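You operate a simulated robot arm through the tools that you are given. There is no shell and no other tool. Be economical: measure what you need, move in short steps, check, and stop when the job is done.

The job below is to be done with a simulated robot arm. You get a single attempt, and the scene is never put back.

JOB
Put one of the yoghurt tubs from the middle of the island on the yellow pad.

Only the result counts: the job must be done as asked and must still hold three seconds after the hand-in. Knocking over, shifting, dropping, spilling or breaking anything else fails it.

ROBOT AND FRAMES
A 6-joint arm with a two-finger parallel gripper, fixed in place. Base frame: the origin is at the foot of the arm, x ahead of it, y to its left, z up; the work surface is at about z = 0. Readings come in mm, rad, newtons and seconds.
With the tool pointing down near the work surface it reaches from about 180 to 460 mm from the base axis. Its first joint turns from -1.222 to 1.222 rad. Payload 1.9 kg.
The tool frame sits at the grasp point between the pads (the TCP): z along the fingers, y along the line on which they close. The tips reach 23 mm beyond it. The gripper opens to 94 mm. The fingers are 38 mm wide and 10 mm thick; the gripper's body (54 by 96 mm) begins 39 mm behind the TCP.
Orientation is that of the tool frame in the base frame, as a unit quaternion [w, x, y, z]. With the fingers straight down and closing along the base's y, the tool's x points along the base's -x, its y along +y and its z along -z.

CONTROLS
- The arm moves only by the tool jog_arm. Its argument "increments" is a list that holds one entry, the list of rows, each a list of 7 numbers: the gripper command, from -1 (fully open) to 1 (shut), values between in proportion, then the shift along the base's x, y, z in mm, then the turn, a rotation vector about the base's x, y, z in rad. In form: [[[hand, tx, ty, tz, rx, ry, rz], ...]]. A call has 1 to 20 rows; each row is the pose to reach, as a shift and turn from the pose commanded when the call began. A row lasts 0.2 s, in which the tool goes at most 50 mm and 0.15 rad; a call with a longer step from one row to the next is refused whole, and so is a gripper value outside its range. Where a pose cannot be reached the arm comes as near as it can. A force on the tool above 40 N (or 10 N above the force at the start of the call, whichever is more), or a blocked arm, ends the call early, and 0.2 s more pass. The fingers move at their own pace (about 108 mm/s each) and stop on an object; they squeeze with about 23 N. The grip force told is the motor's: it shows also when the fingers shut on nothing. Time passes only in rows, and 0.2 s behind the last, so rows that repeat a pose let the fingers close. It gives the time, the measured TCP pose, the force on the tool (base axes), the opening and the grip force at its end, in the units of the frame above (readings bear some noise).
- Cameras (640 x 400 px; columns grow to the right, rows downward): "scene" is fixed at [50.6, 313.5, 413.8]; the picture's right is [-0.80, -0.60, 0.00], its down [-0.40, 0.53, -0.75] and it looks along [0.45, -0.60, -0.66] (base axes); focal length 214 px, centre (320, 200). "wrist" rides on the gripper at [86, 16, -74] in the tool frame; the picture's right is [-0.18, 0.98, 0.00], its down [-0.58, -0.11, -0.81] and it looks along [-0.79, -0.15, 0.59] (tool axes); focal length 243 px, centre (320, 200). There is no depth. A picture from a camera that has moved, and an enlarged one, comes with that camera's place and axes in the base frame and with its lens.
- capture(camera): a new picture of that camera. It takes no simulated time.
- inspect(camera, box): a new picture of the part [left, top, right, bottom] of that camera's present view, enlarged. It takes no simulated time.
- finish_job(): hands the job in; it is judged then, once.

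Go step by step. Nothing tells you positions but the pictures and the camera data: compare them with the known pose of the tool, close in by small moves and look again before you grip or let go. The budget is 90 turns and 42 pictures, counting those below and the enlarged ones. Unless the task says otherwise, let go and move clear before handing in, and close with one line.

The tools are called after ">>>" as name(argument=value, ...) on one line, values as JSON. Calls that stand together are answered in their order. jog_arm: Moves the arm, as the interface text tells. Its arguments: {"type":"object","properties":{"increments":{"type":"array","items":{"type":"array","items":{"type":"array","items":{"type":"number"}}}}},"required":["increments"]} The other tools are called the same way: capture (camera) takes a picture; inspect (camera, box) takes an enlarged picture of a part of a camera's view; finish_job () hands the job in.

At the start:

```text
time_s: 0.0
eef_pos: [273.1, -122.9, 293.5]
ee_rot: [0.001, 0.0, 1.0, 0.001]
force: [-0.8, 0.2, 0.6]
finger_gap: 94.0
grasp_force: 0.1
```

scene: 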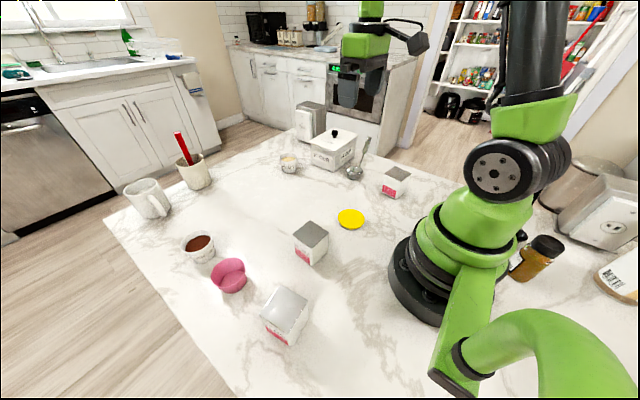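
wrist: 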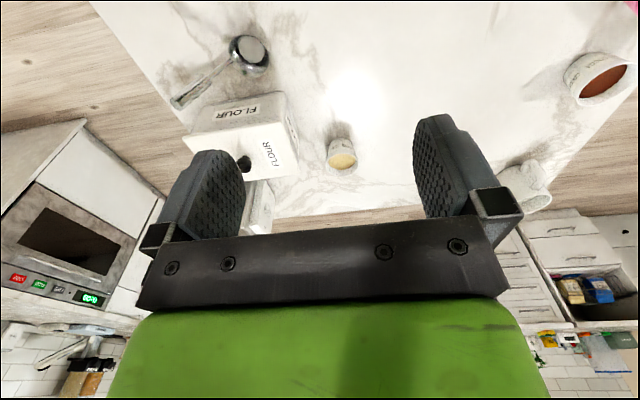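

I see several box-like tubs with grey lids and pink labels, and a yellow disc. I'll enlarge the view to tell which are the yoghurt tubs.

>>> inspect(camera="scene", box=[240, 190, 400, 350])

>>> inspect(camera="scene", box=[270, 120, 430, 240])

```text
2.50 times, centred on (320, 270) of scene
camera zoom: at [50.6, 313.5, 413.8], right [-0.8, -0.6, 0.0], down [-0.4, 0.53, -0.75], along [0.45, -0.6, -0.66], focal length 536 px, centre (320, 25)
```

zoom: 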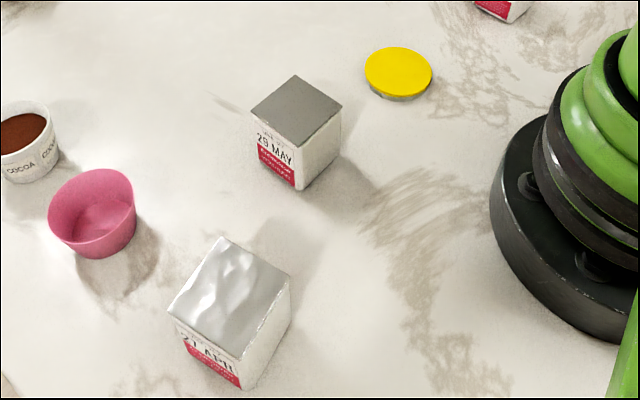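

```text
3.33 times, centred on (350, 180) of scene
camera zoom: at [50.6, 313.5, 413.8], right [-0.8, -0.6, 0.0], down [-0.4, 0.53, -0.75], along [0.45, -0.6, -0.66], focal length 715 px, centre (220, 267)
```

zoom: 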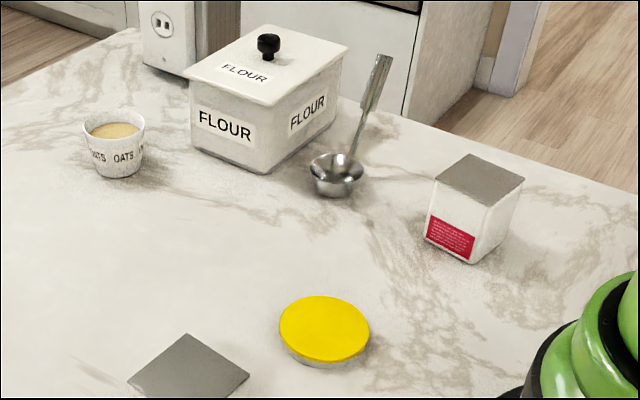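

The middle tub ("29 MAY", flat intact lid) is about 55 mm square and 60 mm tall, centred near (243, 90). The "21 APRIL" one has a bulging lid, so I'll leave it. The pad is near (218, -45). Next I move above the middle tub and look again.

>>> jog_arm(increments=[[[-1, -5, 35, -15, 0, 0, 0], [-1, -10, 70, -40, 0, 0, 0], [-1, -15, 105, -65, 0, 0, 0], [-1, -20, 140, -90, 0, 0, 0], [-1, -25, 175, -115, 0, 0, 0], [-1, -30, 213, -133, 0, 0, 0], [-1, -30, 213, -133, 0, 0, 0]]])

>>> capture(camera="wrist")

>>> capture(camera="scene")

```text
time_s: 1.6
eef_pos: [241.6, 90.7, 159.9]
ee_rot: [0.001, 0.0, 1.0, 0.001]
force: [0.0, 0.1, -0.7]
finger_gap: 94.2
grasp_force: 0.0
```

```text
37 pictures are left
camera wrist: at [155.0, 106.6, 234.3], right [0.18, 0.98, 0.0], down [0.58, -0.11, 0.81], along [0.79, -0.15, -0.59], focal length 243 px, centre (320, 200)
```

wrist: 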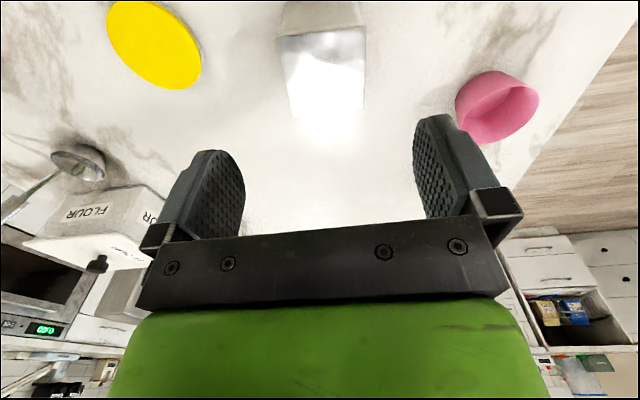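

```text
36 pictures are left
```

scene: 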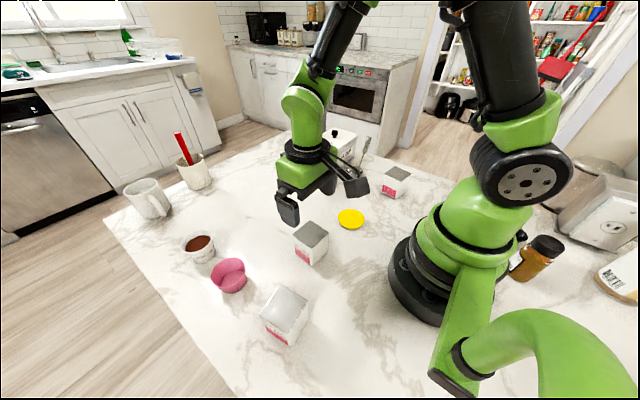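

The fingers look roughly centred over the tub. I'll enlarge the wrist view to refine its centre and angle.

>>> inspect(camera="wrist", box=[240, 0, 400, 140])

>>> inspect(camera="scene", box=[270, 180, 370, 280])

```text
2.86 times, centred on (320, 70) of wrist
camera zoom: at [155.0, 106.6, 234.3], right [0.18, 0.98, 0.0], down [0.58, -0.11, 0.81], along [0.79, -0.15, -0.59], focal length 693 px, centre (320, 571)
```

zoom: 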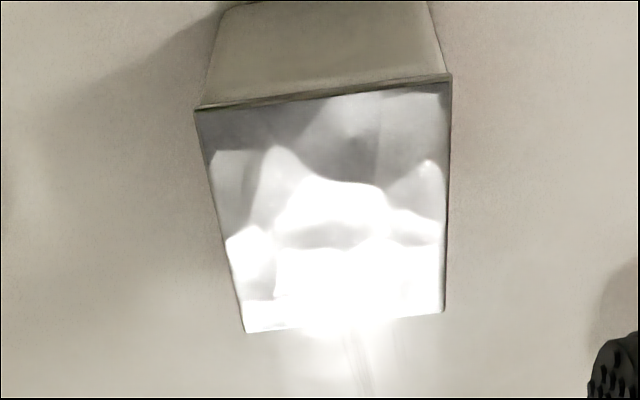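

```text
4.00 times, centred on (320, 230) of scene
camera zoom: at [50.6, 313.6, 413.8], right [-0.8, -0.6, 0.0], down [-0.4, 0.53, -0.75], along [0.45, -0.6, -0.66], focal length 858 px, centre (320, 80)
```

zoom: 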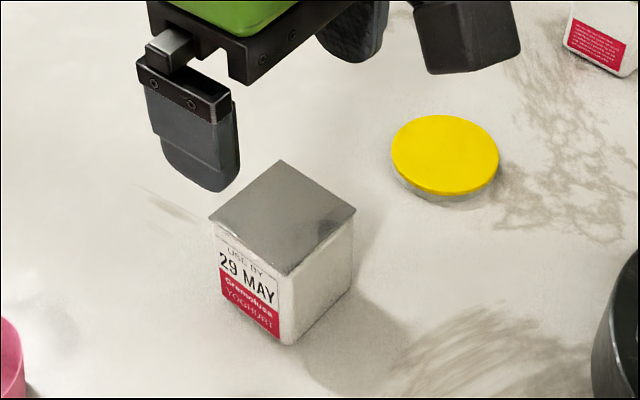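

It is the yoghurt tub, use by 29 May. Both views put its lid centre near (243, 92), turned about -0.06 rad. I'll align to that and descend with the fingers open, stopping short of gripping.

>>> jog_arm(increments=[[[-1, 1.5, 1.8, -20, 0, 0, -0.06], [-1, 1.5, 1.8, -45, 0, 0, -0.06], [-1, 1.5, 1.8, -65, 0, 0, -0.06], [-1, 1.5, 1.8, -80, 0, 0, -0.06], [-1, 1.5, 1.8, -80, 0, 0, -0.06]]])

>>> capture(camera="wrist")

>>> inspect(camera="scene", box=[260, 170, 380, 290])

```text
time_s: 2.8
eef_pos: [245.4, 92.1, 79.1]
ee_rot: [0.001, 0.031, 1.0, 0.001]
force: [0.1, -0.1, -0.2]
finger_gap: 93.9
grasp_force: 0.1
```

```text
33 pictures are left
camera wrist: at [158.4, 113.5, 154.4], right [0.24, 0.97, 0.0], down [0.57, -0.15, 0.81], along [0.78, -0.2, -0.59], focal length 243 px, centre (320, 200)
```

wrist: 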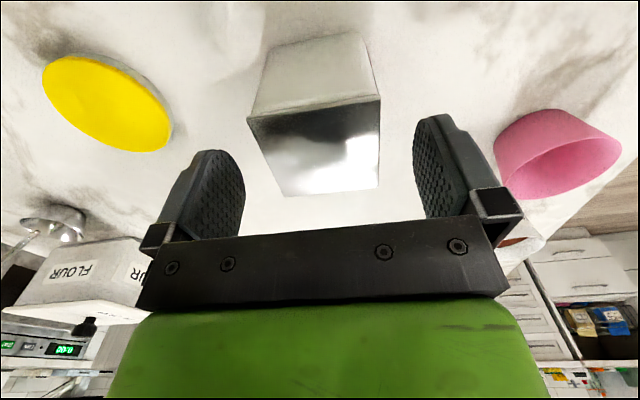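

```text
3.33 times, centred on (320, 230) of scene
camera zoom: at [50.6, 313.5, 413.8], right [-0.8, -0.6, 0.0], down [-0.4, 0.53, -0.75], along [0.45, -0.6, -0.66], focal length 715 px, centre (320, 100)
```

zoom: 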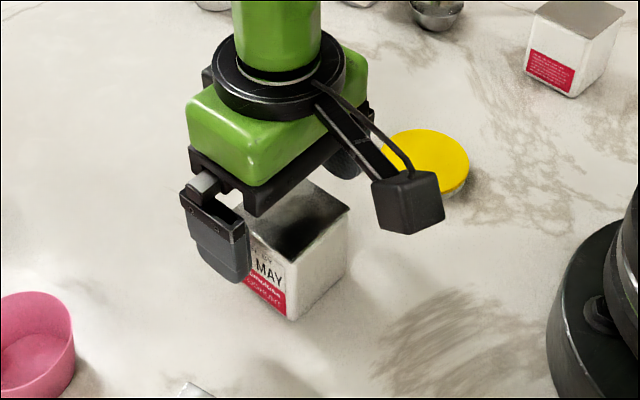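

The tub is centred between the fingers. I'll descend to z≈47 and close.

>>> jog_arm(increments=[[[-1, 0.5, 0, -16, 0, 0, -0.02], [-1, 0.5, 0, -32, 0, 0, -0.02], [-1, 0.5, 0, -32, 0, 0, -0.02], [0.5, 0.5, 0, -32, 0, 0, -0.02], [1, 0.5, 0, -32, 0, 0, -0.02], [1, 0.5, 0, -32, 0, 0, -0.02], [1, 0.5, 0, -32, 0, 0, -0.02]]])

>>> capture(camera="wrist")

```text
time_s: 4.4
eef_pos: [246.5, 92.2, 48.3]
ee_rot: [0.0, 0.04, 0.999, 0.001]
force: [-0.2, -0.1, 0.1]
finger_gap: 55.6
grasp_force: 22.8
```

```text
31 pictures are left
camera wrist: at [159.3, 115.0, 122.8], right [0.26, 0.96, 0.0], down [0.57, -0.16, 0.81], along [0.78, -0.21, -0.59], focal length 243 px, centre (320, 200)
```

wrist: 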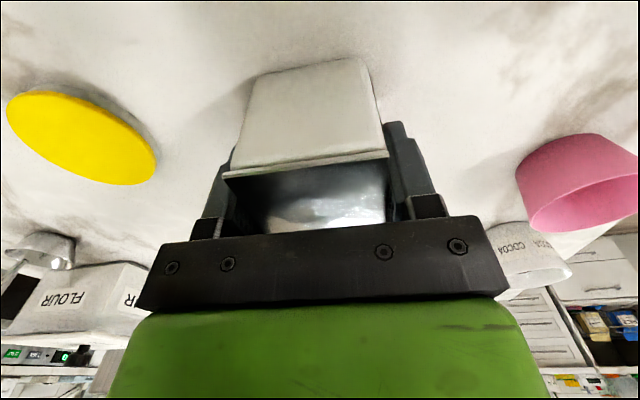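

The grip holds at 55.6 mm with 23 N. I'll lift it straight up 60 mm and check.

>>> jog_arm(increments=[[[1, 0, 0, 10, 0, 0, 0], [1, 0, 0, 25, 0, 0, 0], [1, 0, 0, 45, 0, 0, 0], [1, 0, 0, 60, 0, 0, 0], [1, 0, 0, 60, 0, 0, 0]]])

>>> capture(camera="wrist")

>>> capture(camera="scene")

```text
time_s: 5.6
eef_pos: [245.5, 93.8, 109.7]
ee_rot: [0.001, 0.04, 0.999, 0.0]
force: [-0.8, 0.9, -1.4]
finger_gap: 55.8
grasp_force: 23.3
```

```text
30 pictures are left
camera wrist: at [159.2, 115.6, 183.3], right [0.26, 0.96, 0.0], down [0.57, -0.16, 0.81], along [0.78, -0.21, -0.59], focal length 243 px, centre (320, 200)
```

wrist: 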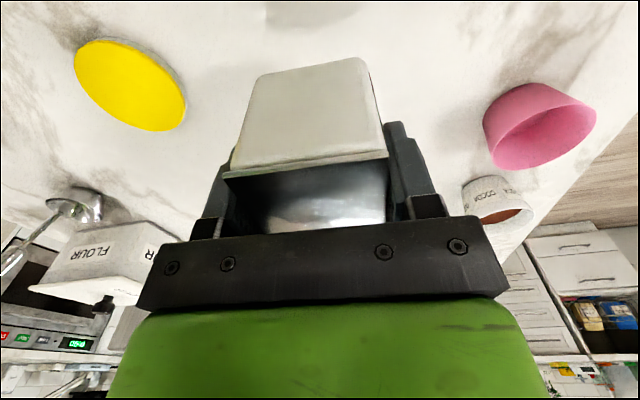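

```text
29 pictures are left
```

scene: 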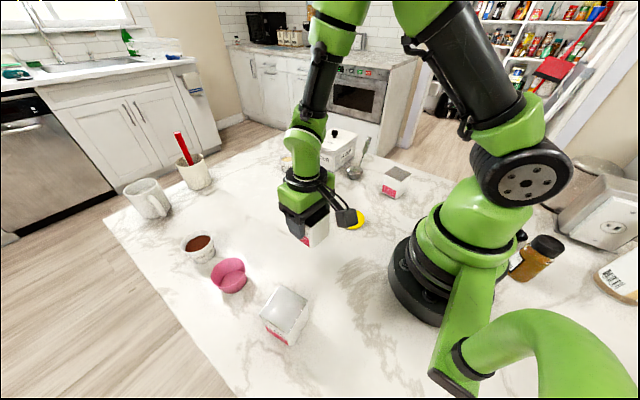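

The tub is held level. The pad centre, from two views, is about (217, -45). I'll carry it over at this height and check.

>>> jog_arm(increments=[[[1, -6, -25, 0, 0, 0, 0], [1, -12, -55, 0, 0, 0, 0], [1, -18, -85, 0, 0, 0, 0], [1, -24, -115, 0, 0, 0, 0], [1, -29, -138, 0, 0, 0, 0], [1, -29, -138, 0, 0, 0, 0], [1, -29, -138, 0, 0, 0, 0]]])

>>> capture(camera="wrist")

>>> inspect(camera="scene", box=[280, 130, 440, 250])

```text
time_s: 7.2
eef_pos: [216.4, -45.7, 109.9]
ee_rot: [0.001, 0.04, 0.999, 0.001]
force: [0.3, -0.5, -1.0]
finger_gap: 55.8
grasp_force: 22.6
```

```text
28 pictures are left
camera wrist: at [129.5, -22.4, 183.0], right [0.26, 0.96, 0.0], down [0.57, -0.16, 0.81], along [0.78, -0.21, -0.59], focal length 243 px, centre (320, 200)
```

wrist: 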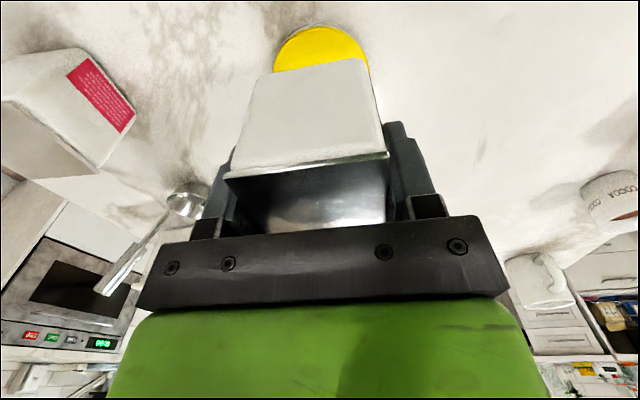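

```text
3.33 times, centred on (360, 190) of scene
camera zoom: at [50.6, 313.5, 413.8], right [-0.8, -0.6, 0.0], down [-0.4, 0.53, -0.75], along [0.45, -0.6, -0.66], focal length 715 px, centre (187, 233)
```

zoom: 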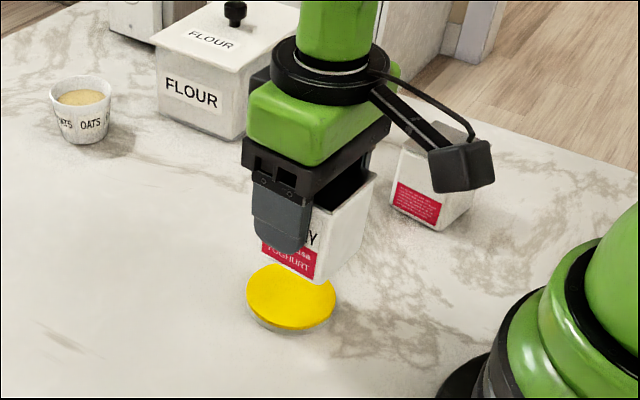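

The tub is over the pad, which reads at about (218, -44). I'll lower to just above it and check the gap.

>>> jog_arm(increments=[[[1, 1.5, 1.5, -15, 0, 0, 0], [1, 1.5, 1.5, -30, 0, 0, 0], [1, 1.5, 1.5, -40, 0, 0, 0], [1, 1.5, 1.5, -46, 0, 0, 0], [1, 1.5, 1.5, -46, 0, 0, 0]]])

>>> inspect(camera="scene", box=[300, 170, 400, 250])

>>> inspect(camera="wrist", box=[220, 0, 420, 140])

```text
time_s: 8.4
eef_pos: [218.2, -43.7, 62.8]
ee_rot: [0.001, 0.04, 0.999, 0.001]
force: [-0.5, 0.5, -1.9]
finger_gap: 55.6
grasp_force: 23.2
```

```text
5.00 times, centred on (350, 210) of scene
camera zoom: at [50.6, 313.5, 413.8], right [-0.8, -0.6, 0.0], down [-0.4, 0.53, -0.75], along [0.45, -0.6, -0.66], focal length 1072 px, centre (170, 150)
```

zoom: 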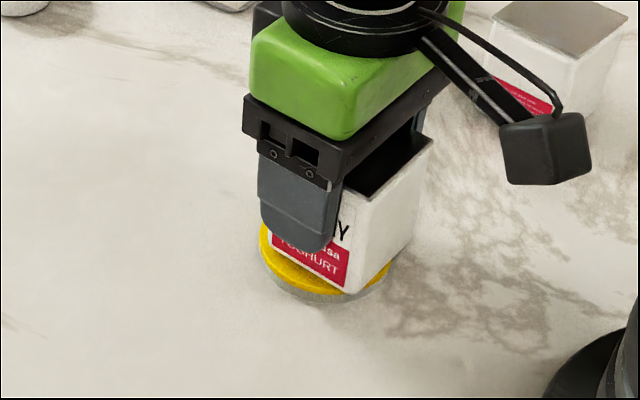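

```text
2.86 times, centred on (320, 70) of wrist
camera zoom: at [131.4, -21.4, 136.6], right [0.26, 0.96, 0.0], down [0.57, -0.16, 0.81], along [0.78, -0.21, -0.59], focal length 693 px, centre (320, 571)
```

zoom: 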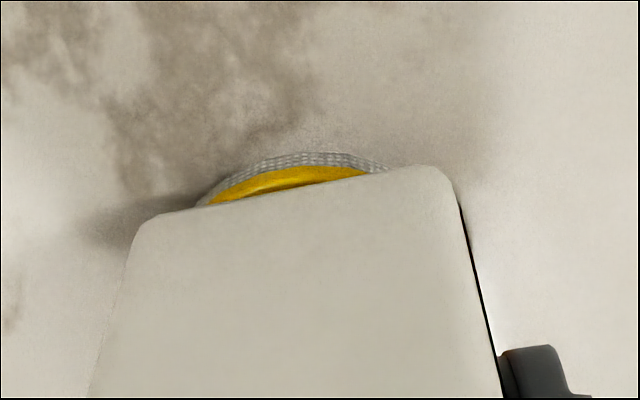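

The tub's bottom sits about 7 mm nearer the base than the pad's centre, since the tub is gripped slightly off in x. I'll shift it (+7, -2) at this height and look again.

>>> jog_arm(increments=[[[1, 3, -1, 0, 0, 0, 0], [1, 7, -2, 0, 0, 0, 0], [1, 7, -2, 0, 0, 0, 0]]])

>>> inspect(camera="scene", box=[320, 195, 380, 235])

>>> inspect(camera="wrist", box=[220, 0, 420, 140])

```text
time_s: 9.2
eef_pos: [224.5, -46.2, 63.4]
ee_rot: [0.001, 0.041, 0.999, 0.001]
force: [0.2, 0.1, -2.0]
finger_gap: 55.6
grasp_force: 23.7
```

```text
10.00 times, centred on (350, 215) of scene
camera zoom: at [50.6, 313.5, 413.8], right [-0.8, -0.6, 0.0], down [-0.4, 0.53, -0.75], along [0.45, -0.6, -0.66], focal length 2145 px, centre (20, 50)
```

zoom: 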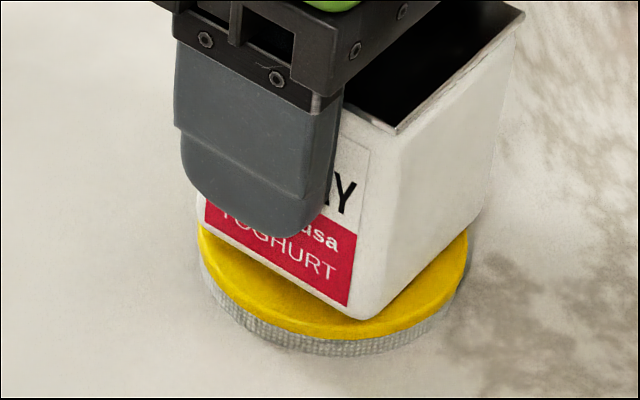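

```text
2.86 times, centred on (320, 70) of wrist
camera zoom: at [138.5, -23.3, 136.9], right [0.26, 0.96, 0.0], down [0.57, -0.16, 0.81], along [0.78, -0.21, -0.59], focal length 693 px, centre (320, 571)
```

zoom: 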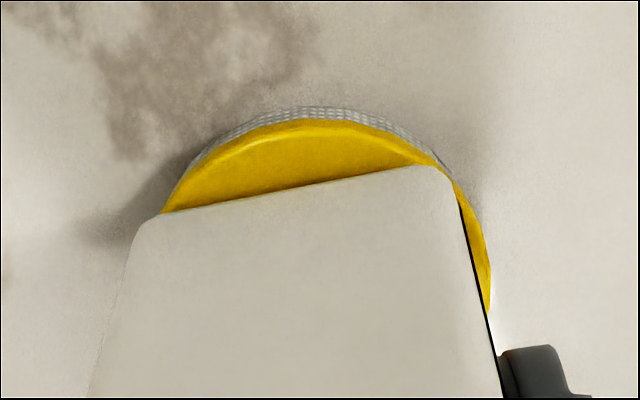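

It is nearly centred now; a further (+1, +2.5) centres it. I'll apply that, then lower slowly to contact.

>>> jog_arm(increments=[[[1, 1, 2.5, 0, 0, 0, 0], [1, 1, 2.5, -2, 0, 0, 0], [1, 1, 2.5, -4, 0, 0, 0], [1, 1, 2.5, -5, 0, 0, 0], [1, 1, 2.5, -5, 0, 0, 0]]])

>>> inspect(camera="scene", box=[320, 195, 380, 235])

>>> inspect(camera="wrist", box=[220, 0, 420, 140])

```text
time_s: 10.4
eef_pos: [225.5, -43.9, 57.5]
ee_rot: [0.002, 0.041, 0.999, 0.001]
force: [0.4, -0.1, 19.7]
finger_gap: 55.7
grasp_force: 23.5
```

```text
10.00 times, centred on (350, 215) of scene
camera zoom: at [50.5, 313.5, 413.8], right [-0.8, -0.6, 0.0], down [-0.4, 0.53, -0.75], along [0.45, -0.6, -0.66], focal length 2145 px, centre (20, 50)
```

zoom: 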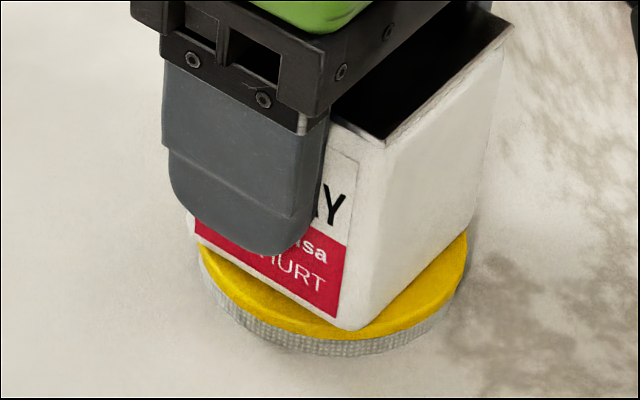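

```text
2.86 times, centred on (320, 70) of wrist
camera zoom: at [139.9, -20.9, 131.7], right [0.26, 0.96, 0.0], down [0.57, -0.16, 0.81], along [0.78, -0.21, -0.59], focal length 693 px, centre (320, 571)
```

zoom: 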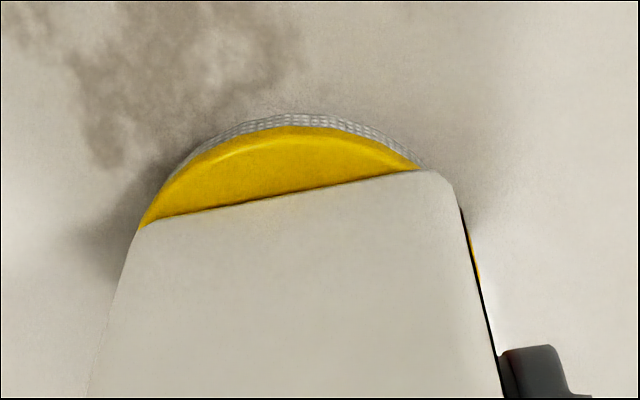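

The tub is seated and centred on the pad with about 20 N of press. I'll relieve the press slightly, open, and then check before withdrawing.

>>> jog_arm(increments=[[[1, 0, 0, 0.5, 0, 0, 0], [1, 0, 0, 0.8, 0, 0, 0], [0.2, 0, 0, 0.8, 0, 0, 0], [-0.3, 0, 0, 0.8, 0, 0, 0], [-1, 0, 0, 0.8, 0, 0, 0], [-1, 0, 0, 0.8, 0, 0, 0]]])

>>> inspect(camera="scene", box=[300, 170, 400, 250])

```text
time_s: 11.8
eef_pos: [226.0, -44.8, 57.2]
ee_rot: [0.0, 0.04, 0.999, 0.0]
force: [0.4, 0.9, 0.1]
finger_gap: 94.2
grasp_force: 0.1
```

```text
5.00 times, centred on (350, 210) of scene
camera zoom: at [50.6, 313.5, 413.8], right [-0.8, -0.6, 0.0], down [-0.4, 0.53, -0.75], along [0.45, -0.6, -0.66], focal length 1072 px, centre (170, 150)
```

zoom: 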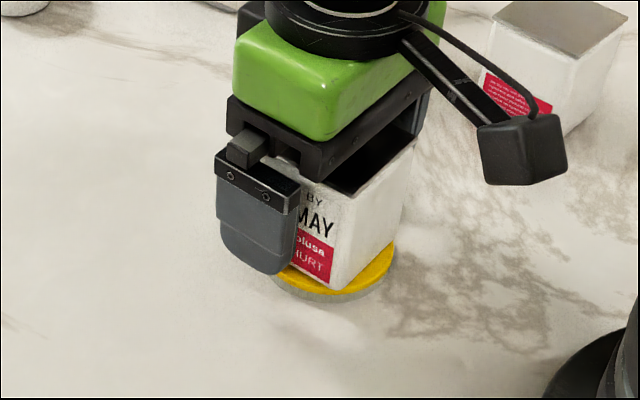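

The tub stands on the pad, free of the fingers. I'll lift straight up and clear.

>>> jog_arm(increments=[[[-1, 0, 0, 15, 0, 0, 0], [-1, 0, 0, 40, 0, 0, 0], [-1, 0, 0, 75, 0, 0, 0], [-1, 0, 0, 110, 0, 0, 0], [-1, 20, 0, 145, 0, 0, 0], [-1, 40, 0, 170, 0, 0, 0], [-1, 40, 0, 170, 0, 0, 0]]])

>>> capture(camera="scene")

>>> inspect(camera="scene", box=[300, 170, 400, 250])

```text
time_s: 13.4
eef_pos: [266.4, -42.3, 229.9]
ee_rot: [0.0, 0.04, 0.999, 0.001]
force: [0.1, 0.1, 0.5]
finger_gap: 94.0
grasp_force: 0.0
```

```text
19 pictures are left
```

scene: 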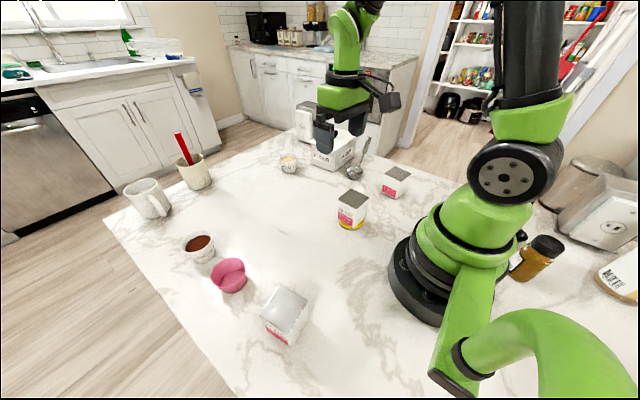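

```text
5.00 times, centred on (350, 210) of scene
camera zoom: at [50.6, 313.5, 413.8], right [-0.8, -0.6, 0.0], down [-0.4, 0.53, -0.75], along [0.45, -0.6, -0.66], focal length 1072 px, centre (170, 150)
```

zoom: 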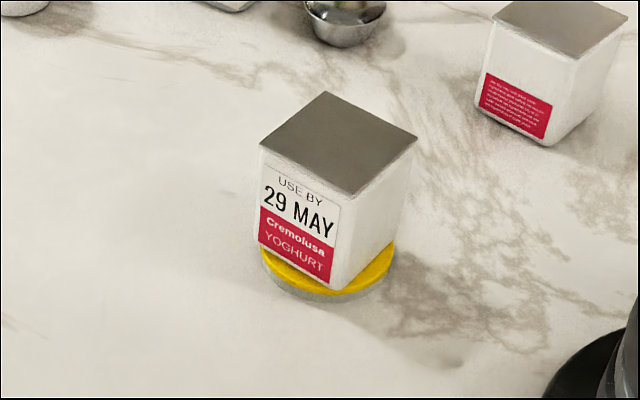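

The tub stands upright and centred on the yellow pad. Nothing else has moved and the arm is clear, so I'm handing in.

>>> finish_job()

```text
The job is handed in.
```

The yoghurt tub from the middle of the island (use by 29 May) is standing upright on the yellow pad, and the job is handed in.
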